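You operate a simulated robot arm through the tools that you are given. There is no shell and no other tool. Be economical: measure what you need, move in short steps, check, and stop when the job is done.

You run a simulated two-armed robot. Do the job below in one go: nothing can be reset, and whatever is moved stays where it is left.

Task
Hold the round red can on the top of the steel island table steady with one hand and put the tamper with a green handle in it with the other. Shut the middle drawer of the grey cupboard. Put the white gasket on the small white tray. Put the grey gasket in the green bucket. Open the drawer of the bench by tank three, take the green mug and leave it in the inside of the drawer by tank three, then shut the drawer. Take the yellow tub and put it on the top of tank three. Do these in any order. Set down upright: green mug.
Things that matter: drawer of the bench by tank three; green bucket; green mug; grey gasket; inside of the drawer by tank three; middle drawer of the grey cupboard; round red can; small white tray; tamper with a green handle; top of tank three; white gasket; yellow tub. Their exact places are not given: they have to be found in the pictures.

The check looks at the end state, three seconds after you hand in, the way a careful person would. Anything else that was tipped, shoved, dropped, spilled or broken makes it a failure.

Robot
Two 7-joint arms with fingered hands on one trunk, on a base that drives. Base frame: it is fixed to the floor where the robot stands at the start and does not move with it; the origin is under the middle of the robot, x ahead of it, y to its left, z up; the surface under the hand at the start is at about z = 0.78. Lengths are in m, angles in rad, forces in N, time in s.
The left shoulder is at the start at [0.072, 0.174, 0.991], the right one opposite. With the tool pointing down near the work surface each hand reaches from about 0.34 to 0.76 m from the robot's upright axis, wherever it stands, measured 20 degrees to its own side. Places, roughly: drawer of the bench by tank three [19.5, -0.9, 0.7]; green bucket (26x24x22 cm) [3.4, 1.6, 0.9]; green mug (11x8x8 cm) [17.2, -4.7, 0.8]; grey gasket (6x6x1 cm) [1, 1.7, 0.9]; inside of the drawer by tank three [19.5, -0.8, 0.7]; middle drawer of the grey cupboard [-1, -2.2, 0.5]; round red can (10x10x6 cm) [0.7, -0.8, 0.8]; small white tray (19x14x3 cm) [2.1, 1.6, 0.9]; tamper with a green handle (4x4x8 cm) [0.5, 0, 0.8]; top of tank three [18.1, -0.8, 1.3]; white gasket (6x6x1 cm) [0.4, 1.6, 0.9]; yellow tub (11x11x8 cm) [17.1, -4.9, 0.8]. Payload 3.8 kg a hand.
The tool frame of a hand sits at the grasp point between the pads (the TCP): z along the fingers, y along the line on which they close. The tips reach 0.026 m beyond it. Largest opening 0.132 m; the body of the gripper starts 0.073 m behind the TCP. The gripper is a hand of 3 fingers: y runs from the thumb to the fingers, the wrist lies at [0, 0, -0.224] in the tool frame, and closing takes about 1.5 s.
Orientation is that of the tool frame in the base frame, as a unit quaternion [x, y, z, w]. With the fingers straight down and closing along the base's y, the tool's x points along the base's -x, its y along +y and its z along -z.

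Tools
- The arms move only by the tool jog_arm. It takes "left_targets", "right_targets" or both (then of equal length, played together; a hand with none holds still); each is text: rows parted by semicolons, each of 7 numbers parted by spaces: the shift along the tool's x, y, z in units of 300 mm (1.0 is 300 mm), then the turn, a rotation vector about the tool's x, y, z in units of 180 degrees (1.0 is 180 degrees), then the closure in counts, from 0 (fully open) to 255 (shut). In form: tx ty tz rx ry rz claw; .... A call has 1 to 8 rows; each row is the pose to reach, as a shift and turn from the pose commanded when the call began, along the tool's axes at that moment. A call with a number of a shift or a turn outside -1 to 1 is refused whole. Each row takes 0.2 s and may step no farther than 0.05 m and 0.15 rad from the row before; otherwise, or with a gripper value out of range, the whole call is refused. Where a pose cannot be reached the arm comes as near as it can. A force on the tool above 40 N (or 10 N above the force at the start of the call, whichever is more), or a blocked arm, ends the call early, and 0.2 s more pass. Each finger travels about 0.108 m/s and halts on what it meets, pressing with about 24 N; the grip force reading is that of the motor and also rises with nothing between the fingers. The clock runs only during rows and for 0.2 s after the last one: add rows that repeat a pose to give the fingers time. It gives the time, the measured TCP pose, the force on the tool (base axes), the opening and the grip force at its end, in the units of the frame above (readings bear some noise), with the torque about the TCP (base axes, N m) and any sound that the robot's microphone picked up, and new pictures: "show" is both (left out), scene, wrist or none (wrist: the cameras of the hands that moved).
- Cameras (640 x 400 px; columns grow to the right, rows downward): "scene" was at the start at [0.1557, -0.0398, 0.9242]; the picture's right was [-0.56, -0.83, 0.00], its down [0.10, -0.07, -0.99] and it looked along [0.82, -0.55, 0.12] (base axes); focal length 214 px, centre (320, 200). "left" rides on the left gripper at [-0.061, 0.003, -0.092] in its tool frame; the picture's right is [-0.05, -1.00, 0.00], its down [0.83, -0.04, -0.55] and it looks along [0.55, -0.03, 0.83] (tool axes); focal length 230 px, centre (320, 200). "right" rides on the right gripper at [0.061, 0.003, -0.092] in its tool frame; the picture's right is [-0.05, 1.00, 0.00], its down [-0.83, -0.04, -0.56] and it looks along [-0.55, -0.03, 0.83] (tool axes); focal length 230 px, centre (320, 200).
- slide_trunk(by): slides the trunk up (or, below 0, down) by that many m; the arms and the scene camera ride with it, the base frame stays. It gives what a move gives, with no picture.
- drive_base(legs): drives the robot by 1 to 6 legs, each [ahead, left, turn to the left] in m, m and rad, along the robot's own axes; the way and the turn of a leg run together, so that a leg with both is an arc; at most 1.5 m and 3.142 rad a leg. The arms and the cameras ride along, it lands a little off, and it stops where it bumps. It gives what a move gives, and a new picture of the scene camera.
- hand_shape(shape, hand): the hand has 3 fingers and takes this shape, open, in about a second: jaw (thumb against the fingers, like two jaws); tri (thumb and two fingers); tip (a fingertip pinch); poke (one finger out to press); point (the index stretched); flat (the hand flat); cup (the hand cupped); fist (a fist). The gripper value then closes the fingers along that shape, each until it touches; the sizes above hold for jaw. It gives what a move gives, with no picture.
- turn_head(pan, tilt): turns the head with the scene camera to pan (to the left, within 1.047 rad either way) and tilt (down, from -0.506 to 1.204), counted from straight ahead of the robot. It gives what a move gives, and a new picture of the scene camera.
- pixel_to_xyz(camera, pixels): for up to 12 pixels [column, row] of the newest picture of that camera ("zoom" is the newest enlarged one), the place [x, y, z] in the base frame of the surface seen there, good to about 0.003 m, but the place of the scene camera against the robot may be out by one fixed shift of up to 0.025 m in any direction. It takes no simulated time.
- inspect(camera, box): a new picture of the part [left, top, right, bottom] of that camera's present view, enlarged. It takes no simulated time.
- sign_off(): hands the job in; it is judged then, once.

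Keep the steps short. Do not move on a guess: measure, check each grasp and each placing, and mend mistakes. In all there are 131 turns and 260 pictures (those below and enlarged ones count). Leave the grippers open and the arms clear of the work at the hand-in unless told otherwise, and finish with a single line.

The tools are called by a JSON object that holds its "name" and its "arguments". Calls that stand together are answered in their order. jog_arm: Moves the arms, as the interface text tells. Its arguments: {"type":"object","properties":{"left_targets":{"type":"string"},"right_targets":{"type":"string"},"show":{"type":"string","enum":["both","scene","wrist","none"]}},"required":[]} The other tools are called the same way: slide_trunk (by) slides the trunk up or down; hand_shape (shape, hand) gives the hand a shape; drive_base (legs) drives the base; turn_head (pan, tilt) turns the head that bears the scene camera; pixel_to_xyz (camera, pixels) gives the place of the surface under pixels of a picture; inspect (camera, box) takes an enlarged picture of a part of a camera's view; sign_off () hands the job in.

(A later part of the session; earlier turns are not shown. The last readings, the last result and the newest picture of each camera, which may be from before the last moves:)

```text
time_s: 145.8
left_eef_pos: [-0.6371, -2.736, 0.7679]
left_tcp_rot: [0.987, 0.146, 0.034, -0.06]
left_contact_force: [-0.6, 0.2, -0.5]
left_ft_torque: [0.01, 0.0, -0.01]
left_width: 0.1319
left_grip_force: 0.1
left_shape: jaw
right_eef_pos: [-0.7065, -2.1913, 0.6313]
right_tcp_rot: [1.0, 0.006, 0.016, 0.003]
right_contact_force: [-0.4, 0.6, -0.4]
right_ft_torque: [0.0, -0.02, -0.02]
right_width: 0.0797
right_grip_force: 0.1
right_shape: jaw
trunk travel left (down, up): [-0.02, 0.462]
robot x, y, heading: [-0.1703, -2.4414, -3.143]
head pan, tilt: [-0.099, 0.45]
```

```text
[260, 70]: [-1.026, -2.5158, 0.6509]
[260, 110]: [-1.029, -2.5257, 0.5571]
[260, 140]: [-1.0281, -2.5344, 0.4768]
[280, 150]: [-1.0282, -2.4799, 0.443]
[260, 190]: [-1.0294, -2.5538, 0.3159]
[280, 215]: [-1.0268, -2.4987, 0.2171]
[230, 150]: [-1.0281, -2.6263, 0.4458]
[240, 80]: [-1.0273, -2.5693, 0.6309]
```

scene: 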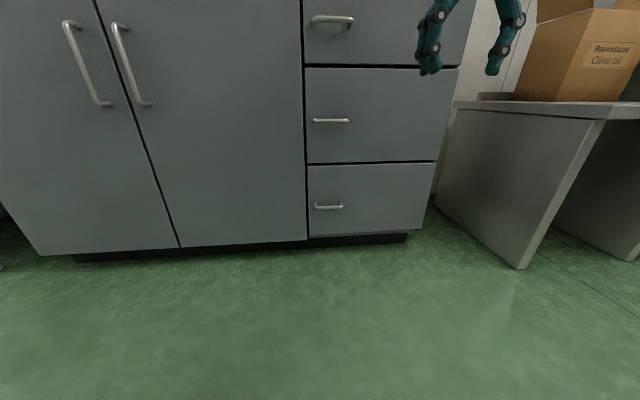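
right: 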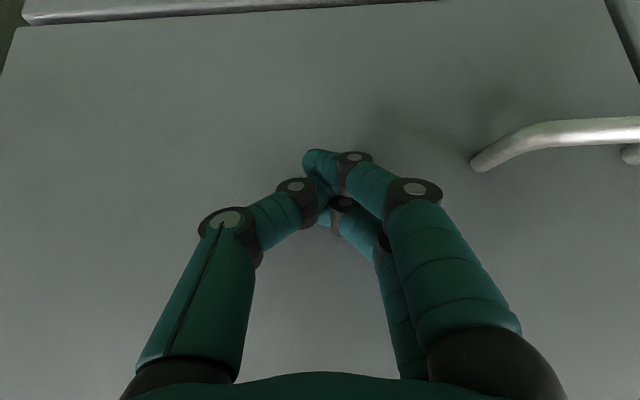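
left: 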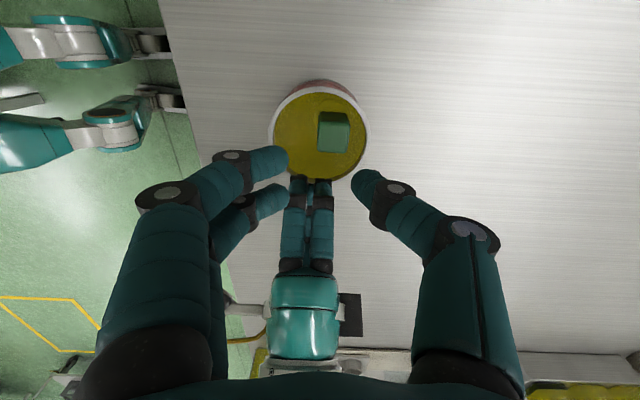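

The middle drawer is flush with the cupboard (all points x≈-1.028). Next the gaskets: I raise the trunk, turn to face +y and drive up the corridor.

{"name": "slide_trunk", "arguments": {"by": 0.35}}

{"name": "drive_base", "arguments": {"legs": [[0, 0, -1.57], [0.6, 0.17, 0], [1.5, 0, 0]]}}

{"name": "turn_head", "arguments": {"pan": -0.3, "tilt": 0.35}}

```text
time_s: 149.2
left_eef_pos: [-0.637, -2.7364, 1.1185]
left_tcp_rot: [0.987, 0.146, 0.033, -0.06]
left_contact_force: [0.0, 0.5, 1.1]
left_ft_torque: [-0.02, 0.02, -0.04]
left_width: 0.132
left_grip_force: 0.0
left_shape: jaw
right_eef_pos: [-0.7089, -2.192, 0.9833]
right_tcp_rot: [1.0, 0.005, 0.016, 0.003]
right_contact_force: [-0.2, 0.0, 0.6]
right_ft_torque: [-0.01, 0.02, 0.02]
right_width: 0.0799
right_grip_force: 0.1
right_shape: jaw
trunk travel left (down, up): [-0.37, 0.112]
robot x, y, heading: [-0.1732, -2.4424, -3.143]
head pan, tilt: [-0.099, 0.45]
```

```text
time_s: 163.5
left_eef_pos: [-0.702, 0.1144, 1.1199]
left_tcp_rot: [0.808, -0.585, 0.066, -0.02]
left_contact_force: [0.1, -0.5, -0.7]
left_ft_torque: [-0.03, 0.0, 0.0]
left_width: 0.1322
left_grip_force: 0.1
left_shape: jaw
right_eef_pos: [-0.1598, 0.1995, 0.9839]
right_tcp_rot: [0.719, -0.695, 0.009, 0.013]
right_contact_force: [0.7, -0.1, 0.4]
right_ft_torque: [0.02, 0.03, -0.06]
right_width: 0.0797
right_grip_force: 0.0
right_shape: jaw
trunk travel left (down, up): [-0.37, 0.112]
robot x, y, heading: [-0.4001, -0.3393, 1.595]
head pan, tilt: [-0.099, 0.45]
```

scene: 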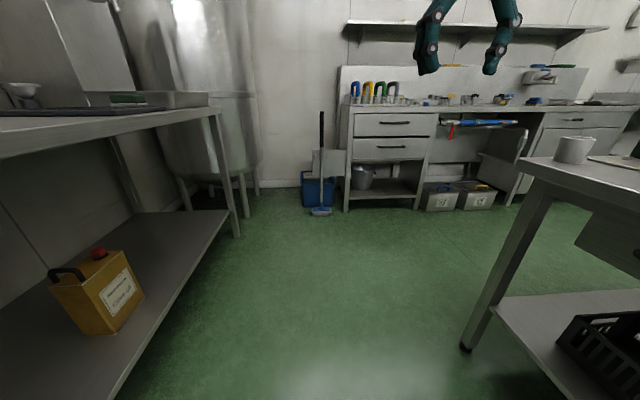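

```text
time_s: 164.3
left_eef_pos: [-0.703, 0.1147, 1.1193]
left_tcp_rot: [0.807, -0.586, 0.066, -0.019]
left_contact_force: [-0.4, -0.2, 0.2]
left_ft_torque: [0.01, 0.0, 0.01]
left_width: 0.1317
left_grip_force: 0.0
left_shape: jaw
right_eef_pos: [-0.1597, 0.2007, 0.9843]
right_tcp_rot: [0.719, -0.695, 0.008, 0.014]
right_contact_force: [0.5, 0.2, 0.2]
right_ft_torque: [0.02, -0.01, 0.03]
right_width: 0.08
right_grip_force: 0.0
right_shape: jaw
trunk travel left (down, up): [-0.37, 0.112]
robot x, y, heading: [-0.3936, -0.3387, 1.592]
head pan, tilt: [-0.3, 0.351]
```

scene: 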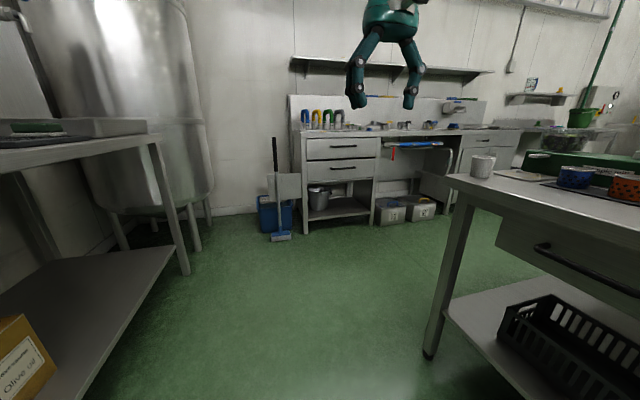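

The far bench is visible. I measure island corner leg, bench front and what lies on the bench.

{"name": "pixel_to_xyz", "arguments": {"camera": "scene", "pixels": [[430, 352], [450, 177], [310, 137], [305, 232], [375, 222], [340, 133], [378, 126], [425, 125], [459, 150], [270, 235], [520, 150], [440, 215]]}}

{"name": "inspect", "arguments": {"camera": "scene", "box": [280, 80, 540, 240]}}

```text
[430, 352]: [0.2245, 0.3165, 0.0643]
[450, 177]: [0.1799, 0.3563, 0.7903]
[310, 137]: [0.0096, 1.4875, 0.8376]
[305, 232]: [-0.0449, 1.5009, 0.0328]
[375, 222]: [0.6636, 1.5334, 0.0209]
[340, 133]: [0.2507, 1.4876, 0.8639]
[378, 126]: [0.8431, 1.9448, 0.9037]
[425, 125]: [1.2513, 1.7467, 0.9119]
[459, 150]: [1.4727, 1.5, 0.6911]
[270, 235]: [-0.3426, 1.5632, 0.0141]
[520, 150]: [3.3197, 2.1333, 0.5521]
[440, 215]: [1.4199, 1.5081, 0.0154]
```

```text
2.46 times, centred on (410, 160) of scene
```

zoom: 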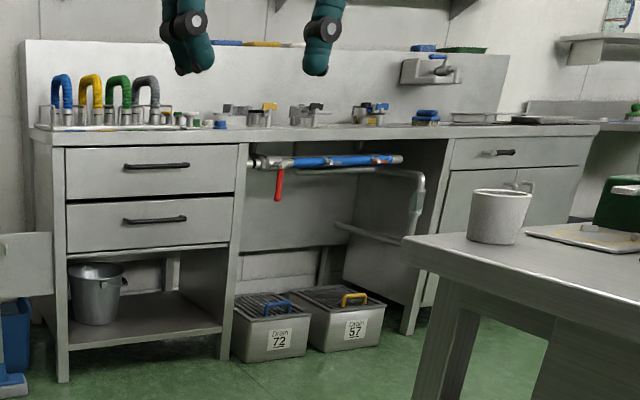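

The aisle between island end (y≈0.36) and bench front (y≈1.49) is free. I raise the trunk 0.1 m and drive to about (0.7, 1.05), where both gaskets should be in reach.

{"name": "slide_trunk", "arguments": {"by": 0.1}}

{"name": "drive_base", "arguments": {"legs": [[1.14, 0.03, -0.02], [0, -1.1, 0]]}}

{"name": "turn_head", "arguments": {"pan": 0, "tilt": 0.5}}

```text
time_s: 165.6
left_eef_pos: [-0.7033, 0.1158, 1.2166]
left_tcp_rot: [0.807, -0.586, 0.067, -0.018]
left_contact_force: [-0.2, 1.1, -0.8]
left_ft_torque: [0.0, -0.01, -0.01]
left_width: 0.1317
left_grip_force: 0.1
left_shape: jaw
right_eef_pos: [-0.1595, 0.2, 1.0827]
right_tcp_rot: [0.719, -0.695, 0.011, 0.015]
right_contact_force: [0.4, -0.4, -0.9]
right_ft_torque: [0.01, -0.02, -0.01]
right_width: 0.0797
right_grip_force: 0.0
right_shape: jaw
trunk travel left (down, up): [-0.47, 0.012]
robot x, y, heading: [-0.397, -0.3376, 1.597]
head pan, tilt: [-0.3, 0.351]
```

```text
time_s: 171.1
left_eef_pos: [-0.7361, 1.2411, 1.2199]
left_tcp_rot: [0.8, -0.596, 0.069, -0.012]
left_contact_force: [-0.1, 0.3, -0.6]
left_ft_torque: [-0.01, 0.02, 0.0]
left_width: 0.1318
left_grip_force: 0.0
left_shape: jaw
right_eef_pos: [-0.1909, 1.3163, 1.0833]
right_tcp_rot: [0.71, -0.704, 0.008, 0.014]
right_contact_force: [0.1, -0.5, 0.1]
right_ft_torque: [0.03, 0.0, -0.01]
right_width: 0.0797
right_grip_force: 0.0
right_shape: jaw
trunk travel left (down, up): [-0.47, 0.012]
robot x, y, heading: [-0.4414, 0.7804, 1.574]
head pan, tilt: [-0.3, 0.351]
stopped in leg 1: the force on the tool passed its limit at 61 N (the readings are from after the stop); the commanded pose is now the measured one
```

scene: 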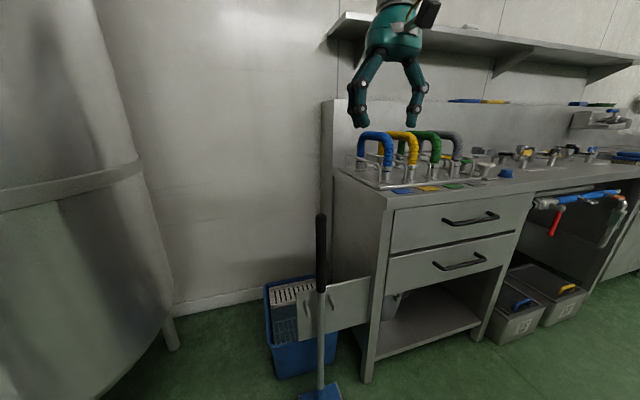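

```text
time_s: 171.9
left_eef_pos: [-0.7364, 1.24, 1.2184]
left_tcp_rot: [0.8, -0.596, 0.068, -0.012]
left_contact_force: [-0.4, -0.3, -0.4]
left_ft_torque: [0.0, -0.02, 0.01]
left_width: 0.1322
left_grip_force: 0.0
left_shape: jaw
right_eef_pos: [-0.1909, 1.318, 1.0829]
right_tcp_rot: [0.711, -0.703, 0.009, 0.014]
right_contact_force: [0.3, 0.0, -0.1]
right_ft_torque: [0.0, 0.0, -0.01]
right_width: 0.0803
right_grip_force: 0.1
right_shape: jaw
trunk travel left (down, up): [-0.47, 0.012]
robot x, y, heading: [-0.4407, 0.7812, 1.57]
head pan, tilt: [0.0, 0.499]
```

scene: 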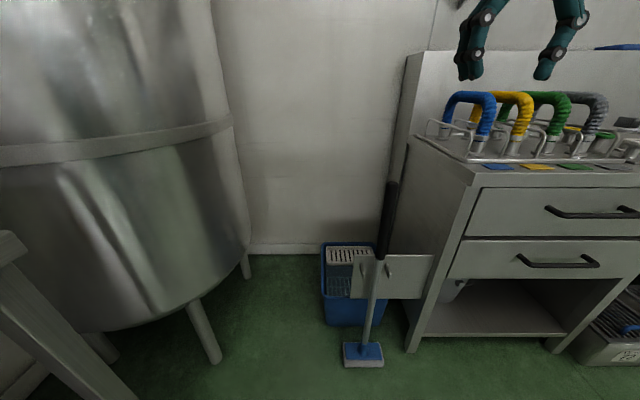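

The left hand brushed the tank at the end of that leg (it stands unmoved). I move away to the right now.

{"name": "drive_base", "arguments": {"legs": [[-0.02, -1.13, 0]]}}

{"name": "turn_head", "arguments": {"pan": 0.15, "tilt": 0.6}}

```text
time_s: 182.3
left_eef_pos: [0.4188, 1.2225, 1.2186]
left_tcp_rot: [0.798, -0.598, 0.068, -0.012]
left_contact_force: [-0.3, 0.1, -0.7]
left_ft_torque: [0.01, 0.0, 0.0]
left_width: 0.1319
left_grip_force: 0.0
left_shape: jaw
right_eef_pos: [0.9637, 1.295, 1.0834]
right_tcp_rot: [0.709, -0.705, 0.01, 0.014]
right_contact_force: [0.0, 0.9, -0.3]
right_ft_torque: [0.0, 0.0, -0.02]
right_width: 0.0798
right_grip_force: 0.1
right_shape: jaw
trunk travel left (down, up): [-0.47, 0.012]
robot x, y, heading: [0.7088, 0.7632, 1.568]
head pan, tilt: [0.0, 0.499]
```

scene: 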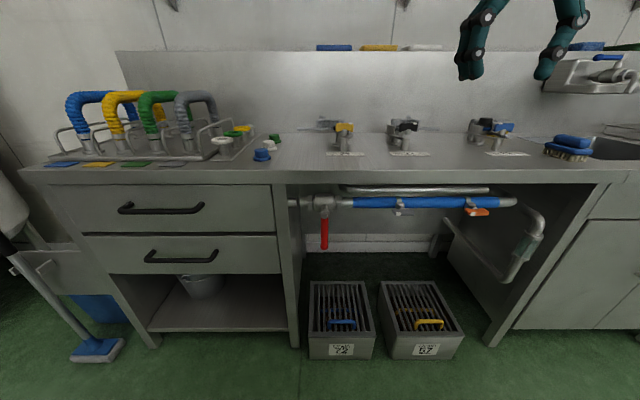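

```text
time_s: 183.0
left_eef_pos: [0.4193, 1.2222, 1.2193]
left_tcp_rot: [0.798, -0.598, 0.069, -0.012]
left_contact_force: [0.3, -0.4, 0.2]
left_ft_torque: [-0.02, -0.01, -0.01]
left_width: 0.132
left_grip_force: 0.0
left_shape: jaw
right_eef_pos: [0.9639, 1.2944, 1.0833]
right_tcp_rot: [0.709, -0.705, 0.01, 0.014]
right_contact_force: [0.9, -1.1, 0.6]
right_ft_torque: [-0.03, 0.05, 0.0]
right_width: 0.0799
right_grip_force: 0.1
right_shape: jaw
trunk travel left (down, up): [-0.47, 0.012]
robot x, y, heading: [0.7071, 0.7614, 1.564]
head pan, tilt: [0.15, 0.6]
```

scene: 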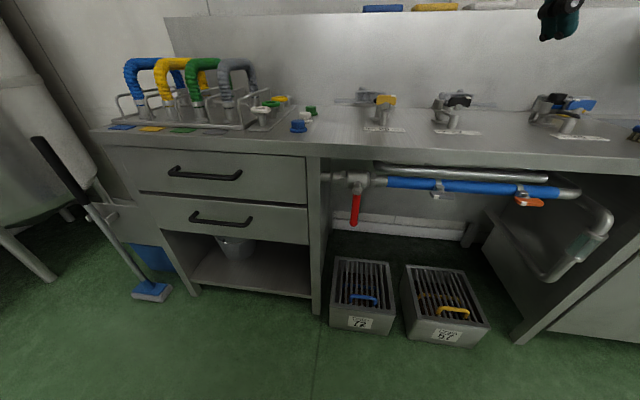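

I enlarge the bench top to find the gaskets.

{"name": "inspect", "arguments": {"camera": "scene", "box": [220, 70, 360, 158]}}

{"name": "inspect", "arguments": {"camera": "scene", "box": [340, 70, 500, 160]}}

{"name": "pixel_to_xyz", "arguments": {"camera": "scene", "pixels": [[260, 110], [298, 126], [305, 117], [311, 110], [383, 129], [450, 132], [375, 100], [445, 100], [580, 138], [280, 98], [265, 122], [350, 100]]}}

```text
4.55 times, centred on (290, 114) of scene
```

zoom: 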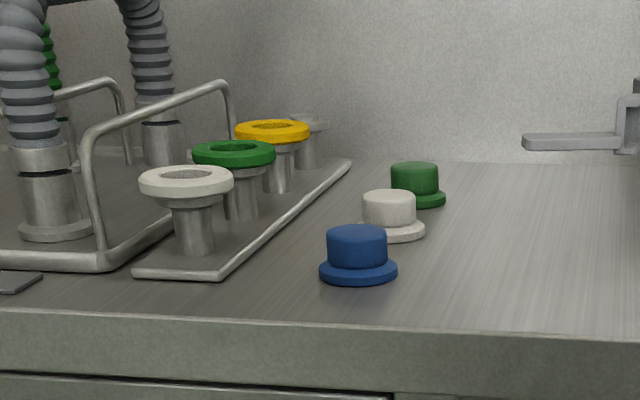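

```text
4.00 times, centred on (420, 115) of scene
```

zoom: 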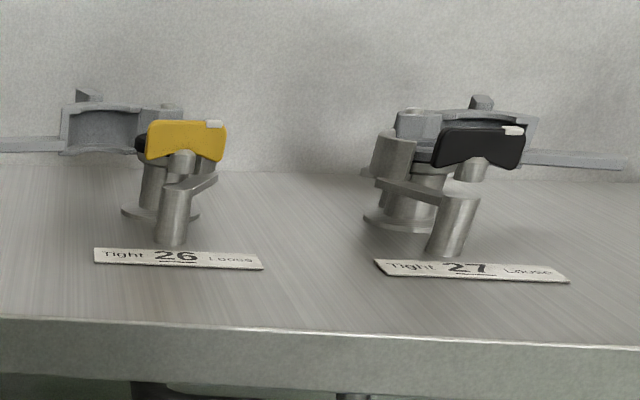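

```text
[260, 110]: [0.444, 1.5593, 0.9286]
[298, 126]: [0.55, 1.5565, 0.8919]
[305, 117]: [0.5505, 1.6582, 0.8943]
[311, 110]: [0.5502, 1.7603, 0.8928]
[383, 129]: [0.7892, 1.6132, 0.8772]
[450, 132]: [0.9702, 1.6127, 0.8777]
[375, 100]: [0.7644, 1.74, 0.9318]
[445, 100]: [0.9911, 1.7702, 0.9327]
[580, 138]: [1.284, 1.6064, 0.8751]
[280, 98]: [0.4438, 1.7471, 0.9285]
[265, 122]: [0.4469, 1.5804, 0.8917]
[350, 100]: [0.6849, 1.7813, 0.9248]
```

The white gasket is the ring on the front post at about (0.444,1.57,0.93). The grey one may be in clamp 27 (about (0.99,1.75)). I step forward 0.3 m, level the left hand, and look from above with both wrist cameras.

{"name": "drive_base", "arguments": {"legs": [[0.28, 0, 0.005]]}}

{"name": "jog_arm", "arguments": {"left_targets": "0 0 0 -0.012 -0.0085 0.03 0; 0 0 0 -0.024 -0.017 0.06 0; 0 0 0 -0.0366 -0.0257 0.0904 0; 0 0 0 -0.0366 -0.0257 0.0904 0", "right_targets": "0 0 -0.05 0 0 0 60; 0 0 -0.1 0 0 0 0; 0 0 -0.15 0 0 0 0; 0 0 -0.15 0 0 0 0", "show": "wrist"}}

```text
time_s: 184.9
left_eef_pos: [0.4148, 1.5021, 1.2199]
left_tcp_rot: [0.801, -0.595, 0.068, -0.013]
left_contact_force: [0.4, 0.2, 0.7]
left_ft_torque: [-0.03, 0.04, 0.03]
left_width: 0.1319
left_grip_force: 0.1
left_shape: jaw
right_eef_pos: [0.959, 1.5796, 1.0835]
right_tcp_rot: [0.712, -0.702, 0.01, 0.014]
right_contact_force: [0.3, -0.2, -0.1]
right_ft_torque: [0.02, 0.01, 0.02]
right_width: 0.0798
right_grip_force: 0.1
right_shape: jaw
trunk travel left (down, up): [-0.47, 0.012]
robot x, y, heading: [0.7115, 1.0433, 1.578]
head pan, tilt: [0.15, 0.6]
```

scene: 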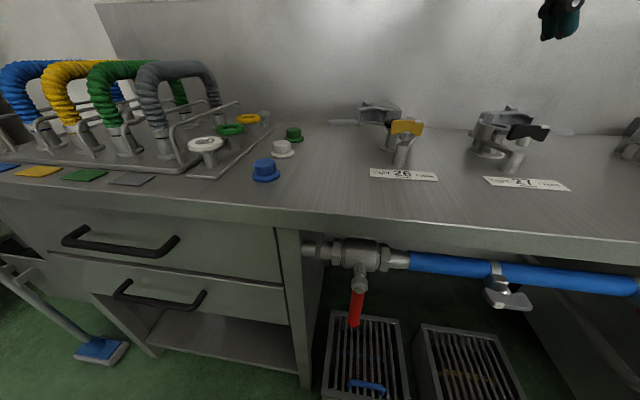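

```text
time_s: 185.9
left_eef_pos: [0.4143, 1.5026, 1.2202]
left_tcp_rot: [0.71, -0.704, -0.001, 0.0]
left_contact_force: [-0.4, 0.2, -0.2]
left_ft_torque: [0.0, 0.02, -0.02]
left_width: 0.132
left_grip_force: 0.0
left_shape: jaw
right_eef_pos: [0.9594, 1.5817, 1.1284]
right_tcp_rot: [0.712, -0.702, 0.009, 0.015]
right_contact_force: [0.4, 0.1, 0.0]
right_ft_torque: [0.0, 0.0, 0.01]
right_width: 0.1317
right_grip_force: 0.1
right_shape: jaw
trunk travel left (down, up): [-0.47, 0.012]
robot x, y, heading: [0.7125, 1.0459, 1.582]
head pan, tilt: [0.15, 0.6]
```

right: 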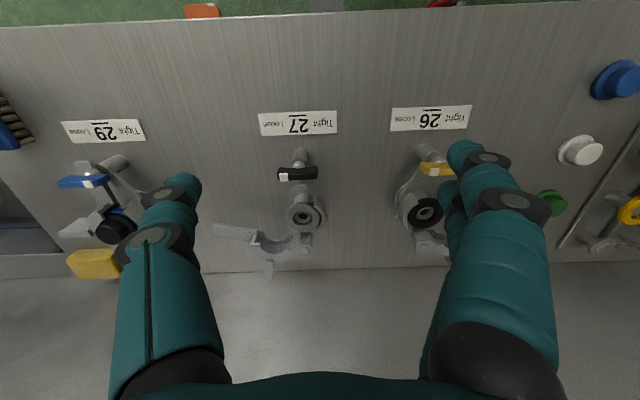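
left: 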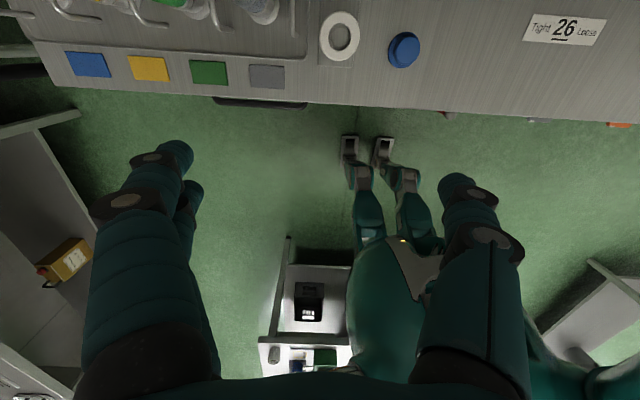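

Clamp 27 is open, with a grey ring lying on its pipe end at right (305,213). I enlarge both spots and measure.

{"name": "inspect", "arguments": {"camera": "right", "box": [205, 130, 405, 290]}}

{"name": "pixel_to_xyz", "arguments": {"camera": "right", "pixels": [[288, 213], [324, 213], [305, 196], [305, 231], [305, 213], [297, 173], [300, 155], [255, 240], [300, 243], [230, 230], [318, 225]]}}

{"name": "pixel_to_xyz", "arguments": {"camera": "left", "pixels": [[321, 36], [358, 36], [340, 14], [340, 58], [340, 36], [404, 50], [295, 20], [330, 62]]}}

{"name": "inspect", "arguments": {"camera": "left", "box": [260, 0, 440, 110]}}

```text
2.50 times, centred on (305, 210) of right
```

zoom: 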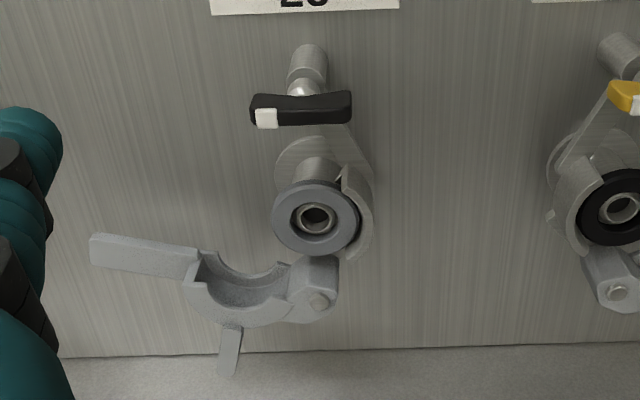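

```text
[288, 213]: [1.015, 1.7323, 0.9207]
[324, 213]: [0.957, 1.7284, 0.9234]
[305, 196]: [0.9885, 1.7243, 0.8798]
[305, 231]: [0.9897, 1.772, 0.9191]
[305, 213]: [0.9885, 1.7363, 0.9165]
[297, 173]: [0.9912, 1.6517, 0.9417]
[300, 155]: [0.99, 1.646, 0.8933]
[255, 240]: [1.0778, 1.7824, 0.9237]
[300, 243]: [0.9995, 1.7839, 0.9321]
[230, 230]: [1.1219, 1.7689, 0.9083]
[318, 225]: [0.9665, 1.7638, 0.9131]
```

```text
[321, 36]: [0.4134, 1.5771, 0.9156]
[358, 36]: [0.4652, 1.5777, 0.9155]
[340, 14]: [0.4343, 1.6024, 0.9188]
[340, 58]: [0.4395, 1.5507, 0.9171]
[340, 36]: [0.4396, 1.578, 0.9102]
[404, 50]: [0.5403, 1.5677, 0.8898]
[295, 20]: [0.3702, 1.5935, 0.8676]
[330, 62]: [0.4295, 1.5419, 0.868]
```

```text
3.56 times, centred on (350, 55) of left
```

zoom: 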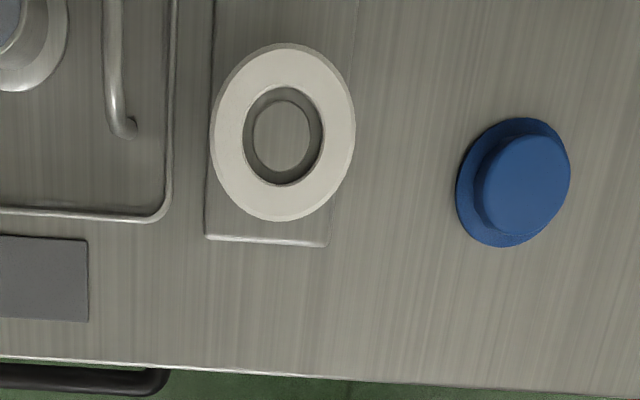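

White ring centre (0.439,1.577), top z 0.917. Grey ring centre ≈(0.987,1.745), top 0.921. I check the wire rail beside the white ring (left picture (308,27)) and the jaw near the grey.

{"name": "pixel_to_xyz", "arguments": {"camera": "left", "pixels": [[308, 27], [308, 10], [308, 5], [307, 50], [309, 40], [340, 5], [345, 0]]}}

{"name": "pixel_to_xyz", "arguments": {"camera": "right", "pixels": [[325, 205], [325, 220], [322, 228], [314, 198], [290, 205], [290, 222], [312, 213], [299, 213], [262, 233], [285, 243]]}}

```text
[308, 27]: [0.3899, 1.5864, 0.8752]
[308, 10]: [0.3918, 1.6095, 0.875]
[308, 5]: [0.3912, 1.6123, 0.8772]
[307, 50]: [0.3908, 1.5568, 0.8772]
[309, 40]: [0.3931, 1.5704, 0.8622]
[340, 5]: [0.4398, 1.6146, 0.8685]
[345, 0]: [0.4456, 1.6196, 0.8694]
```

```text
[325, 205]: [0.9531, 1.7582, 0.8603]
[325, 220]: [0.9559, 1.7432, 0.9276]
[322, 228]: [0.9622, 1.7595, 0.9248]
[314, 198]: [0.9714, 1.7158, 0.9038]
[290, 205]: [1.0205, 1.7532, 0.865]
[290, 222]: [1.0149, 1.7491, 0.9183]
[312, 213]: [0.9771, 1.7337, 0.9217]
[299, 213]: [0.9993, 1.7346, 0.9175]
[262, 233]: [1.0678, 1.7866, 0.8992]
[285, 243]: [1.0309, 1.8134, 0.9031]
```

The fixed jaw (z 0.928) encloses the grey ring's -x side, so only a pinch of the ring's wall on the free +x side works: one digit in the hole, one outside. I try the right hand's "tip" shape and look at how it pinches.

{"name": "hand_shape", "arguments": {"shape": "tip", "hand": "right"}}

{"name": "jog_arm", "arguments": {"right_targets": "0 0 0 0 0 0 80; 0 0 0 0 0 0 160; 0 0 0 0 0 0 200; 0 0 0 0 0 0 200; 0 0 0 0 0 0 200", "show": "wrist"}}

```text
time_s: 186.8
left_eef_pos: [0.414, 1.502, 1.22]
left_tcp_rot: [0.711, -0.704, 0.0, 0.0]
left_contact_force: [-0.1, 0.3, -0.7]
left_ft_torque: [0.08, 0.02, -0.01]
left_width: 0.1321
left_grip_force: 0.0
left_shape: jaw
right_eef_pos: [0.9584, 1.5811, 1.1284]
right_tcp_rot: [0.712, -0.702, 0.009, 0.014]
right_contact_force: [-0.2, 0.3, -0.3]
right_ft_torque: [-0.03, 0.0, -0.01]
right_width: 0.1318
right_grip_force: 0.2
right_shape: tip
trunk travel left (down, up): [-0.47, 0.012]
robot x, y, heading: [0.7137, 1.0489, 1.575]
head pan, tilt: [0.15, 0.6]
```

```text
time_s: 188.1
left_eef_pos: [0.4138, 1.5012, 1.2194]
left_tcp_rot: [0.711, -0.704, 0.0, 0.0]
left_contact_force: [-0.6, 0.0, 0.7]
left_ft_torque: [-0.05, 0.04, 0.01]
left_width: 0.1319
left_grip_force: 0.0
left_shape: jaw
right_eef_pos: [0.958, 1.5826, 1.1279]
right_tcp_rot: [0.712, -0.702, 0.008, 0.013]
right_contact_force: [-0.6, -1.0, -0.2]
right_ft_torque: [0.01, 0.02, 0.0]
right_width: 0.0291
right_grip_force: 0.0
right_shape: tip
trunk travel left (down, up): [-0.47, 0.012]
robot x, y, heading: [0.7135, 1.0427, 1.574]
head pan, tilt: [0.15, 0.6]
```

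right: 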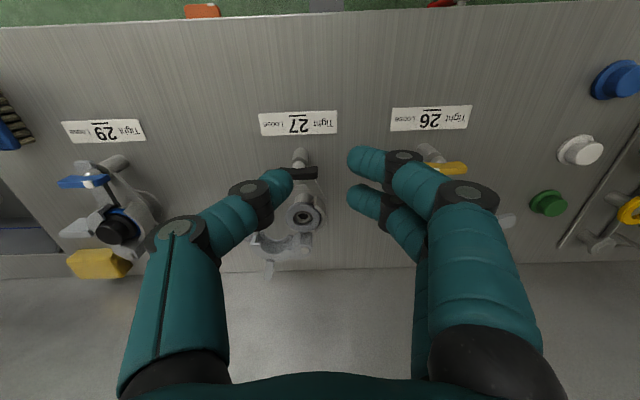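

The two fingers always move together, so the digit for the hole must be the thumb, which the left hand can do (turned 90°). So: right hand takes the white ring, left the grey. Right back to jaw, and I sidestep left 0.33 m for the white.

{"name": "hand_shape", "arguments": {"shape": "jaw", "hand": "right"}}

{"name": "drive_base", "arguments": {"legs": [[0, 0.33, 0]]}}

{"name": "jog_arm", "arguments": {"right_targets": "0 0.12 0 0 0 0 0; 0 0.24 0 0 0 0 30; 0 0.36 0 0 0 0 60; 0 0.48 0 0 0 0 90; 0.01 0.6 0 0 0 0 90; 0.01 0.62 0 0 0 0 90", "show": "wrist"}}

```text
time_s: 188.9
left_eef_pos: [0.4138, 1.5014, 1.219]
left_tcp_rot: [0.711, -0.703, 0.0, 0.0]
left_contact_force: [-0.9, -0.1, -0.7]
left_ft_torque: [0.0, -0.02, 0.03]
left_width: 0.1322
left_grip_force: 0.0
left_shape: jaw
right_eef_pos: [0.9589, 1.5813, 1.1269]
right_tcp_rot: [0.712, -0.702, 0.008, 0.014]
right_contact_force: [-0.6, -0.3, 0.0]
right_ft_torque: [0.0, 0.01, 0.0]
right_width: 0.1318
right_grip_force: 0.1
right_shape: jaw
trunk travel left (down, up): [-0.47, 0.012]
robot x, y, heading: [0.7092, 1.0423, 1.579]
head pan, tilt: [0.15, 0.6]
```

```text
time_s: 192.5
left_eef_pos: [0.0774, 1.4982, 1.2185]
left_tcp_rot: [0.712, -0.702, 0.0, 0.0]
left_contact_force: [-0.5, 0.3, 1.3]
left_ft_torque: [0.0, 0.01, 0.0]
left_width: 0.1321
left_grip_force: 0.0
left_shape: jaw
right_eef_pos: [0.6227, 1.5791, 1.1274]
right_tcp_rot: [0.714, -0.7, 0.009, 0.014]
right_contact_force: [-0.5, -0.2, 0.7]
right_ft_torque: [-0.02, 0.0, -0.02]
right_width: 0.1318
right_grip_force: 0.1
right_shape: jaw
trunk travel left (down, up): [-0.47, 0.012]
robot x, y, heading: [0.3758, 1.0421, 1.58]
head pan, tilt: [0.15, 0.6]
```

scene: 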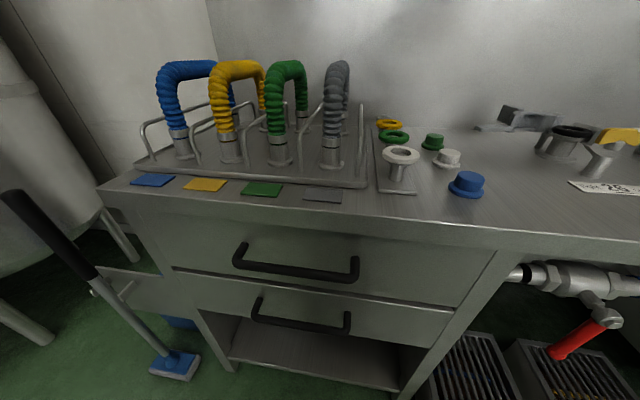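

```text
time_s: 193.9
left_eef_pos: [0.0769, 1.4978, 1.2184]
left_tcp_rot: [0.713, -0.702, 0.0, 0.0]
left_contact_force: [0.0, 0.3, 0.1]
left_ft_torque: [-0.01, 0.03, 0.01]
left_width: 0.132
left_grip_force: 0.0
left_shape: jaw
right_eef_pos: [0.4358, 1.5723, 1.1293]
right_tcp_rot: [0.713, -0.701, 0.009, 0.015]
right_contact_force: [-0.6, 0.2, -0.7]
right_ft_torque: [0.0, 0.02, 0.01]
right_width: 0.0861
right_grip_force: 0.0
right_shape: jaw
trunk travel left (down, up): [-0.47, 0.012]
robot x, y, heading: [0.3757, 1.0409, 1.586]
head pan, tilt: [0.15, 0.6]
```

right: 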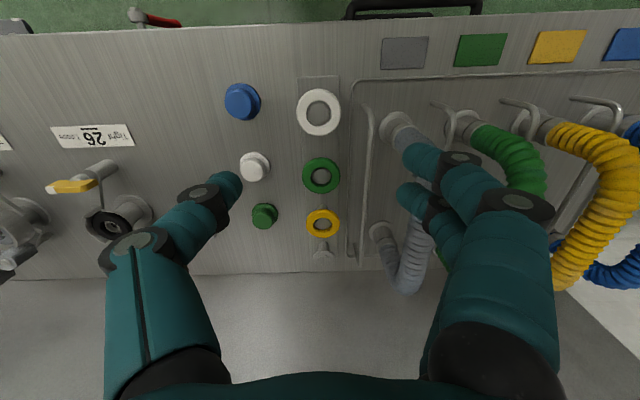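

The hose stands close on the -x side, so I want the pinch along a diagonal: right hand yawed 45° (fingers front-left, thumb back-right). I test this yaw high above.

{"name": "jog_arm", "arguments": {"right_targets": "0 0 0 0 0 -0.042 90; 0 0 0 0 0 -0.084 90; 0 0 0 0 0 -0.126 90; 0 0 0 0 0 -0.168 90; 0 0 0 0 0 -0.21 90; 0 0 0 0 0 -0.25 90; 0 0 0 0 0 -0.25 90", "show": "wrist"}}

```text
time_s: 195.5
left_eef_pos: [0.0779, 1.4973, 1.2189]
left_tcp_rot: [0.712, -0.702, 0.001, -0.001]
left_contact_force: [-0.5, -0.6, -0.7]
left_ft_torque: [-0.01, -0.01, 0.02]
left_width: 0.1322
left_grip_force: 0.1
left_shape: jaw
right_eef_pos: [0.4365, 1.5724, 1.129]
right_tcp_rot: [0.928, -0.373, 0.003, 0.016]
right_contact_force: [0.0, 0.3, 0.0]
right_ft_torque: [0.0, 0.02, 0.01]
right_width: 0.0857
right_grip_force: 0.1
right_shape: jaw
trunk travel left (down, up): [-0.47, 0.012]
robot x, y, heading: [0.3784, 1.0406, 1.585]
head pan, tilt: [0.15, 0.6]
```

right: 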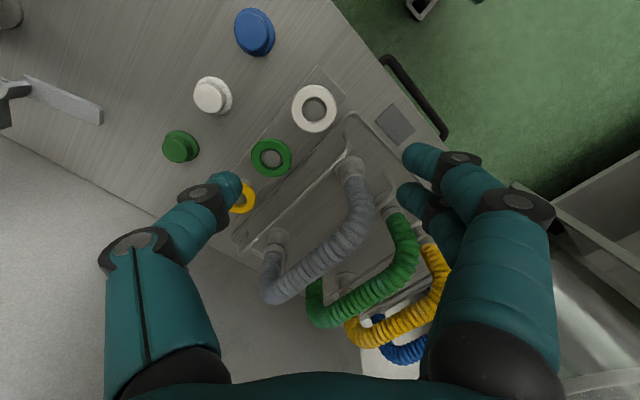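

The 45° yaw is reached with no complaint and the hose is out of the fingers' way. I measure the white ring again here.

{"name": "pixel_to_xyz", "arguments": {"camera": "right", "pixels": [[292, 108], [336, 108], [314, 86], [314, 131], [254, 157], [290, 157], [355, 165], [405, 190], [350, 175]]}}

{"name": "inspect", "arguments": {"camera": "right", "box": [220, 50, 440, 240]}}

```text
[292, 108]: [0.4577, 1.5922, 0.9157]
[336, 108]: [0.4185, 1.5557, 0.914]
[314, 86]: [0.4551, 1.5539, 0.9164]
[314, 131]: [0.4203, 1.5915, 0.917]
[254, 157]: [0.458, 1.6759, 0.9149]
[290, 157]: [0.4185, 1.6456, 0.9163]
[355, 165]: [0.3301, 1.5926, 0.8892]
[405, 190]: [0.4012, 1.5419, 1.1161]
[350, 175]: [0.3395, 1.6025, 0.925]
```

```text
2.11 times, centred on (330, 145) of right
```

zoom: 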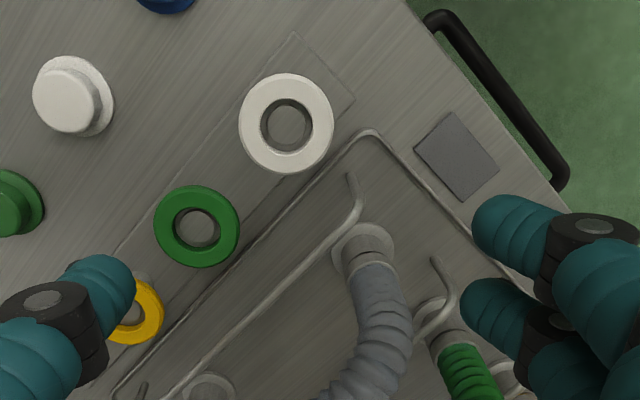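

White ring centre (0.438,1.5735), aligned under the hand. I go down to tip height just below the ring and close.

{"name": "jog_arm", "arguments": {"right_targets": "-0.002 -0.005 0.14 0 0 0 90; -0.004 -0.01 0.28 0 0 0 90; -0.006 -0.015 0.42 0 0 0 90; -0.008 -0.02 0.54 0 0 0 90; -0.01 -0.025 0.62 0 0 0 90; -0.01 -0.025 0.665 0 0 0 90; -0.01 -0.025 0.665 0 0 0 90", "show": "wrist"}}

```text
time_s: 197.1
left_eef_pos: [0.0776, 1.4973, 1.2182]
left_tcp_rot: [0.712, -0.703, -0.001, 0.0]
left_contact_force: [0.0, -1.1, -0.1]
left_ft_torque: [-0.04, 0.01, -0.03]
left_width: 0.1319
left_grip_force: 0.0
left_shape: jaw
right_eef_pos: [0.4373, 1.5726, 0.9285]
right_tcp_rot: [0.927, -0.375, 0.003, 0.015]
right_contact_force: [-0.3, 0.1, -0.4]
right_ft_torque: [0.02, -0.05, -0.03]
right_width: 0.0857
right_grip_force: 0.0
right_shape: jaw
trunk travel left (down, up): [-0.47, 0.012]
robot x, y, heading: [0.374, 1.0419, 1.581]
head pan, tilt: [0.15, 0.6]
```

right: 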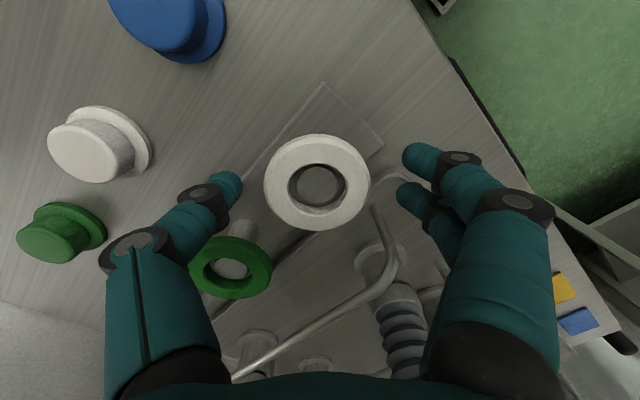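

Well placed around the ring. I close.

{"name": "jog_arm", "arguments": {"right_targets": "0 0 0 0 0 0 120; 0 0 0 0 0 0 150; 0 0 0 0 0 0 180; 0 0 0 0 0 0 200; 0 0 0 0 0 0 200; 0 0 -0.05 0 0 0 200; 0 0 -0.12 0 0 0 200; 0 0 -0.2 0 0 0 200", "show": "wrist"}}

```text
time_s: 198.9
left_eef_pos: [0.0783, 1.498, 1.2192]
left_tcp_rot: [0.712, -0.702, -0.001, -0.001]
left_contact_force: [-0.6, -0.4, 0.7]
left_ft_torque: [-0.01, 0.01, -0.02]
left_width: 0.1322
left_grip_force: 0.1
left_shape: jaw
right_eef_pos: [0.4385, 1.5754, 0.9885]
right_tcp_rot: [0.928, -0.373, 0.002, 0.016]
right_contact_force: [0.6, 0.2, -0.9]
right_ft_torque: [0.0, -0.02, 0.01]
right_width: 0.0511
right_grip_force: 23.9
right_shape: jaw
trunk travel left (down, up): [-0.47, 0.012]
robot x, y, heading: [0.3758, 1.0401, 1.579]
head pan, tilt: [0.15, 0.6]
```

right: 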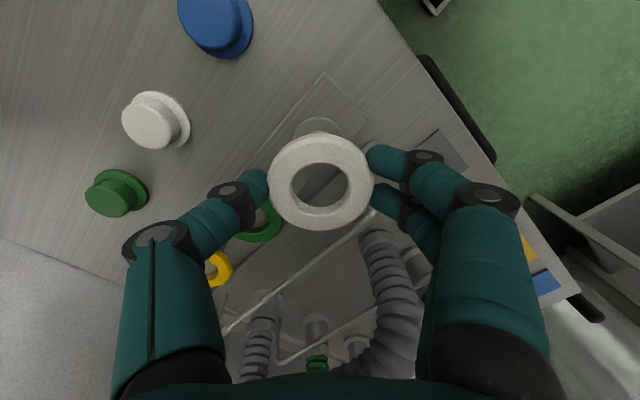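

White ring is held. I lift it and sidestep right 0.85 m so the left hand comes over clamp 27.

{"name": "jog_arm", "arguments": {"right_targets": "0 0 -0.12 0 0 0 200; 0 0 -0.24 0 0 0 200; 0 0 -0.36 0 0 0 200; 0 0 -0.48 0 0 0 200", "show": "none"}}

{"name": "drive_base", "arguments": {"legs": [[0, -0.87, 0]]}}

{"name": "jog_arm", "arguments": {"left_targets": "-0.03 0 0.05 0 0 -0.047 0; -0.08 0 0.1 0 0 -0.094 0; -0.14 0 0.15 0 0 -0.141 0; -0.2 0 0.2 0 0 -0.188 0; -0.26 0 0.2 0 0 -0.235 0; -0.32 0 0.2 0 0 -0.282 0; -0.38 0 0.2 0 0 -0.329 0; -0.44 0 0.2 0 0 -0.376 0", "show": "wrist"}}

```text
time_s: 199.9
left_eef_pos: [0.078, 1.498, 1.2194]
left_tcp_rot: [0.712, -0.702, 0.0, 0.0]
left_contact_force: [-0.5, 0.1, -0.2]
left_ft_torque: [0.01, -0.01, 0.04]
left_width: 0.1321
left_grip_force: 0.1
left_shape: jaw
right_eef_pos: [0.4393, 1.5796, 1.1328]
right_tcp_rot: [0.927, -0.374, 0.003, 0.017]
right_contact_force: [0.2, 0.3, 0.2]
right_ft_torque: [-0.01, -0.01, 0.0]
right_width: 0.0507
right_grip_force: 23.8
right_shape: jaw
trunk travel left (down, up): [-0.47, 0.012]
robot x, y, heading: [0.3736, 1.0457, 1.581]
head pan, tilt: [0.15, 0.6]
```

```text
time_s: 207.8
left_eef_pos: [0.9452, 1.5065, 1.2198]
left_tcp_rot: [0.708, -0.706, -0.001, 0.001]
left_contact_force: [-0.1, 0.0, -0.4]
left_ft_torque: [0.02, 0.02, 0.02]
left_width: 0.1318
left_grip_force: 0.0
left_shape: jaw
right_eef_pos: [1.3066, 1.5855, 1.1328]
right_tcp_rot: [0.925, -0.379, 0.003, 0.015]
right_contact_force: [0.8, 0.1, 0.3]
right_ft_torque: [-0.02, -0.01, 0.02]
right_width: 0.0509
right_grip_force: 24.1
right_shape: jaw
trunk travel left (down, up): [-0.47, 0.012]
robot x, y, heading: [1.2388, 1.0475, 1.569]
head pan, tilt: [0.15, 0.6]
```

scene: 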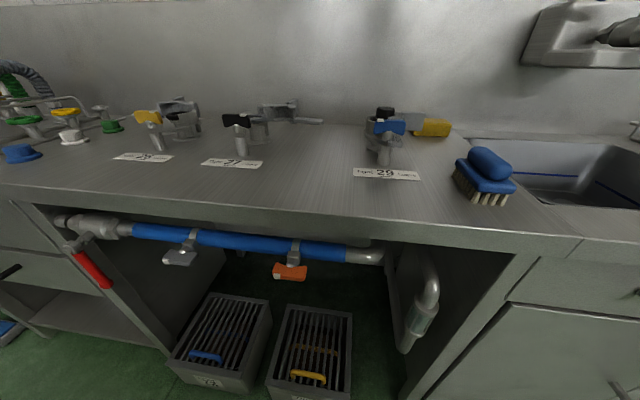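

```text
time_s: 209.6
left_eef_pos: [0.9453, 1.6378, 1.1584]
left_tcp_rot: [0.982, -0.189, -0.001, 0.0]
left_contact_force: [0.0, 0.1, -0.5]
left_ft_torque: [0.01, -0.01, -0.02]
left_width: 0.1319
left_grip_force: 0.1
left_shape: jaw
right_eef_pos: [1.3063, 1.5847, 1.1325]
right_tcp_rot: [0.926, -0.378, 0.002, 0.017]
right_contact_force: [-0.2, -0.7, -0.9]
right_ft_torque: [0.0, 0.02, 0.02]
right_width: 0.0508
right_grip_force: 23.7
right_shape: jaw
trunk travel left (down, up): [-0.47, 0.012]
robot x, y, heading: [1.2391, 1.0445, 1.575]
head pan, tilt: [0.15, 0.6]
```

left: 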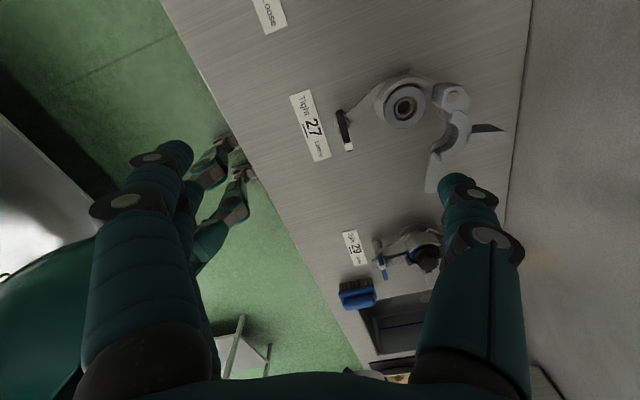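

I look at the clamp closely to choose the pinch direction.

{"name": "inspect", "arguments": {"camera": "left", "box": [320, 50, 520, 200]}}

{"name": "pixel_to_xyz", "arguments": {"camera": "left", "pixels": [[385, 110], [424, 104], [400, 85], [408, 127], [396, 106], [415, 102], [404, 97], [406, 118], [347, 130], [382, 90]]}}

```text
2.67 times, centred on (420, 125) of left
```

zoom: 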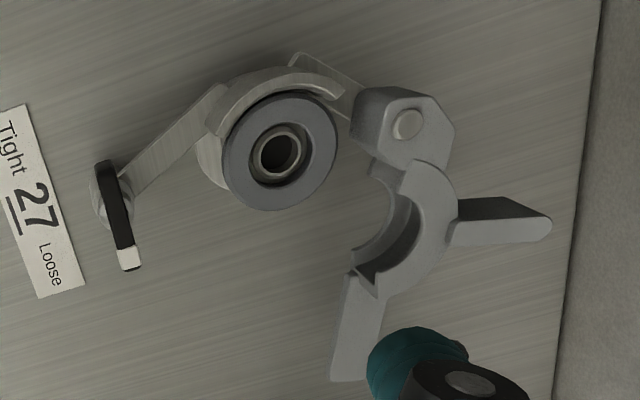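

```text
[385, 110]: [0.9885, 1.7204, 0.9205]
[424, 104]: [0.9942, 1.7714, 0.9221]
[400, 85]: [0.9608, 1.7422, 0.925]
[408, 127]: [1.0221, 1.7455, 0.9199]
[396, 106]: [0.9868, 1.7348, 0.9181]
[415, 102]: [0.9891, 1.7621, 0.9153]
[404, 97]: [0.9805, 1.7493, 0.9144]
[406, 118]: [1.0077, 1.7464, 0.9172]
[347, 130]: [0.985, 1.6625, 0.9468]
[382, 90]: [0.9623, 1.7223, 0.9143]
```

The gap between ring and fixed jaw is small. I lower the left hand 0.1 m for a closer look before choosing.

{"name": "jog_arm", "arguments": {"left_targets": "0 0 0.1 0 0 0 0; 0 0 0.2 0 0 0 0; 0 -0.05 0.3 0 0 0 0; 0 -0.1 0.35 0 0 0 0; 0 -0.1 0.35 0 0 0 0", "show": "wrist"}}

{"name": "inspect", "arguments": {"camera": "left", "box": [300, 20, 500, 170]}}

```text
time_s: 210.8
left_eef_pos: [0.9532, 1.6641, 1.0541]
left_tcp_rot: [0.982, -0.191, 0.0, -0.001]
left_contact_force: [0.6, 0.7, -0.5]
left_ft_torque: [0.04, -0.02, -0.02]
left_width: 0.1321
left_grip_force: 0.1
left_shape: jaw
right_eef_pos: [1.3057, 1.5845, 1.1312]
right_tcp_rot: [0.926, -0.378, 0.003, 0.016]
right_contact_force: [-0.2, -0.1, -1.1]
right_ft_torque: [0.02, 0.01, 0.0]
right_width: 0.0509
right_grip_force: 24.4
right_shape: jaw
trunk travel left (down, up): [-0.47, 0.012]
robot x, y, heading: [1.2389, 1.0449, 1.575]
head pan, tilt: [0.15, 0.6]
```

left: 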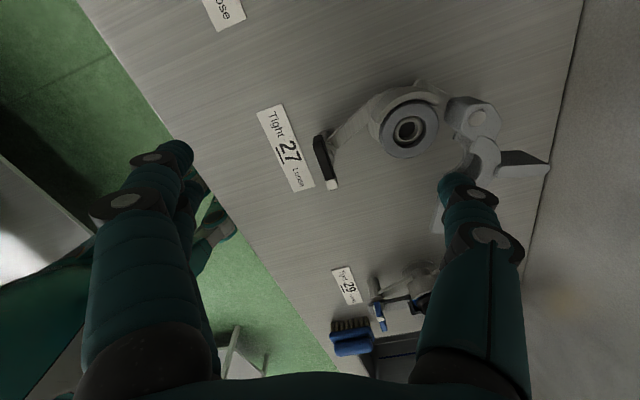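

```text
2.67 times, centred on (400, 95) of left
```

zoom: 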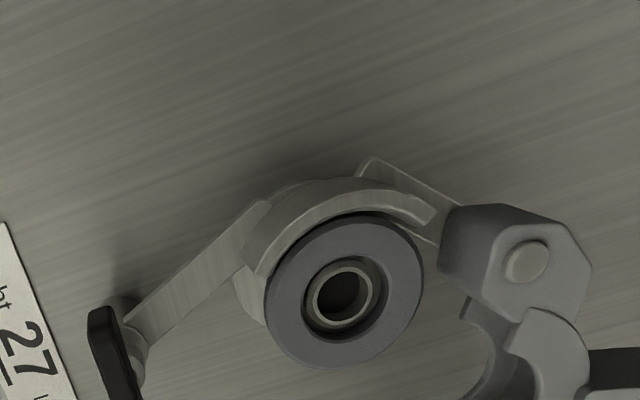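

I measure jaw ends, hinge block and the open half precisely.

{"name": "pixel_to_xyz", "arguments": {"camera": "left", "pixels": [[378, 121], [374, 117], [441, 99], [437, 95], [447, 122], [450, 108], [457, 138], [381, 130], [409, 158], [438, 122], [409, 103], [387, 100]]}}

{"name": "inspect", "arguments": {"camera": "left", "box": [360, 70, 480, 170]}}

```text
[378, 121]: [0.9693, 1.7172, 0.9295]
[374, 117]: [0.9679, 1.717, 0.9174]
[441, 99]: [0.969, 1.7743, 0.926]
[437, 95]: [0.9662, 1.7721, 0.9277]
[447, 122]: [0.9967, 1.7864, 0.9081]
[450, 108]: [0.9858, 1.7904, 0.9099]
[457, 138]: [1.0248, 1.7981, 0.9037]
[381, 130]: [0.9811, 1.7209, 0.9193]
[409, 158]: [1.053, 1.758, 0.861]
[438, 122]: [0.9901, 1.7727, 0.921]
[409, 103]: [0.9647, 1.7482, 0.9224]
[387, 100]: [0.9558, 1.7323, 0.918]
```

```text
4.00 times, centred on (420, 120) of left
```

zoom: 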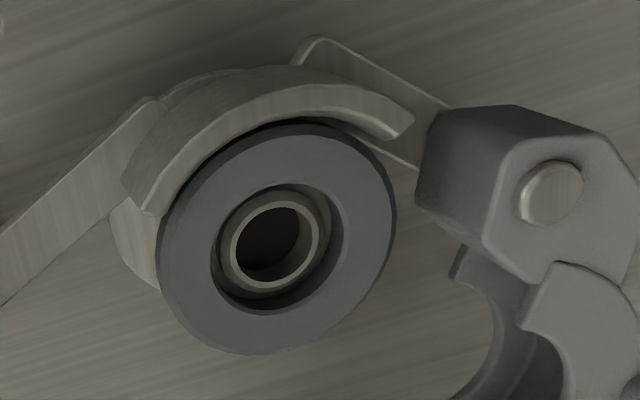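

Now clear: the fixed jaw only covers x<0.969; a pinch along y through x≈0.998 is free, with a 13 mm slot at the back for the thumb (hinge at y≈1.786). I finish the 90° turn, set the opening to 64 mm and go above.

{"name": "jog_arm", "arguments": {"left_targets": "0.01 -0.08 0.03 0 0 -0.03 60; 0.02 -0.16 0.06 0 0 -0.06 100; 0.03 -0.24 0.1 0 0 -0.09 132; 0.04 -0.3 0.14 0 0 -0.122 132; 0.04 -0.3 0.18 0 0 -0.122 132; 0.04 -0.3 0.18 0 0 -0.122 132", "show": "wrist"}}

{"name": "inspect", "arguments": {"camera": "left", "box": [220, 80, 420, 230]}}

```text
time_s: 212.2
left_eef_pos: [0.9929, 1.7042, 0.9959]
left_tcp_rot: [1.0, 0.0, 0.0, 0.0]
left_contact_force: [0.5, 0.3, 1.2]
left_ft_torque: [0.03, -0.01, 0.0]
left_width: 0.0639
left_grip_force: 0.0
left_shape: jaw
left hand out of reach, approached as far as the arm can: row 2, 3, 4, 5, 6
right_eef_pos: [1.3051, 1.5847, 1.131]
right_tcp_rot: [0.925, -0.379, 0.002, 0.016]
right_contact_force: [-0.6, 0.1, 0.3]
right_ft_torque: [-0.02, -0.03, -0.01]
right_width: 0.0506
right_grip_force: 24.1
right_shape: jaw
trunk travel left (down, up): [-0.47, 0.012]
robot x, y, heading: [1.2361, 1.0459, 1.57]
head pan, tilt: [0.15, 0.6]
```

left: 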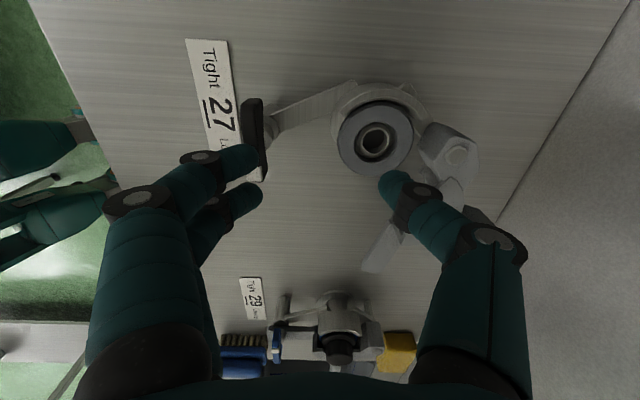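

```text
2.67 times, centred on (320, 155) of left
```

zoom: 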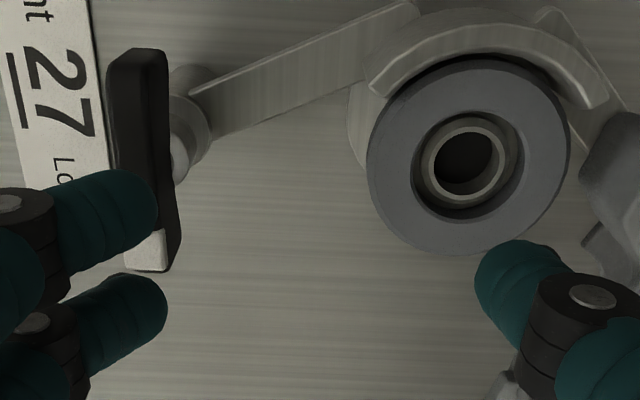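

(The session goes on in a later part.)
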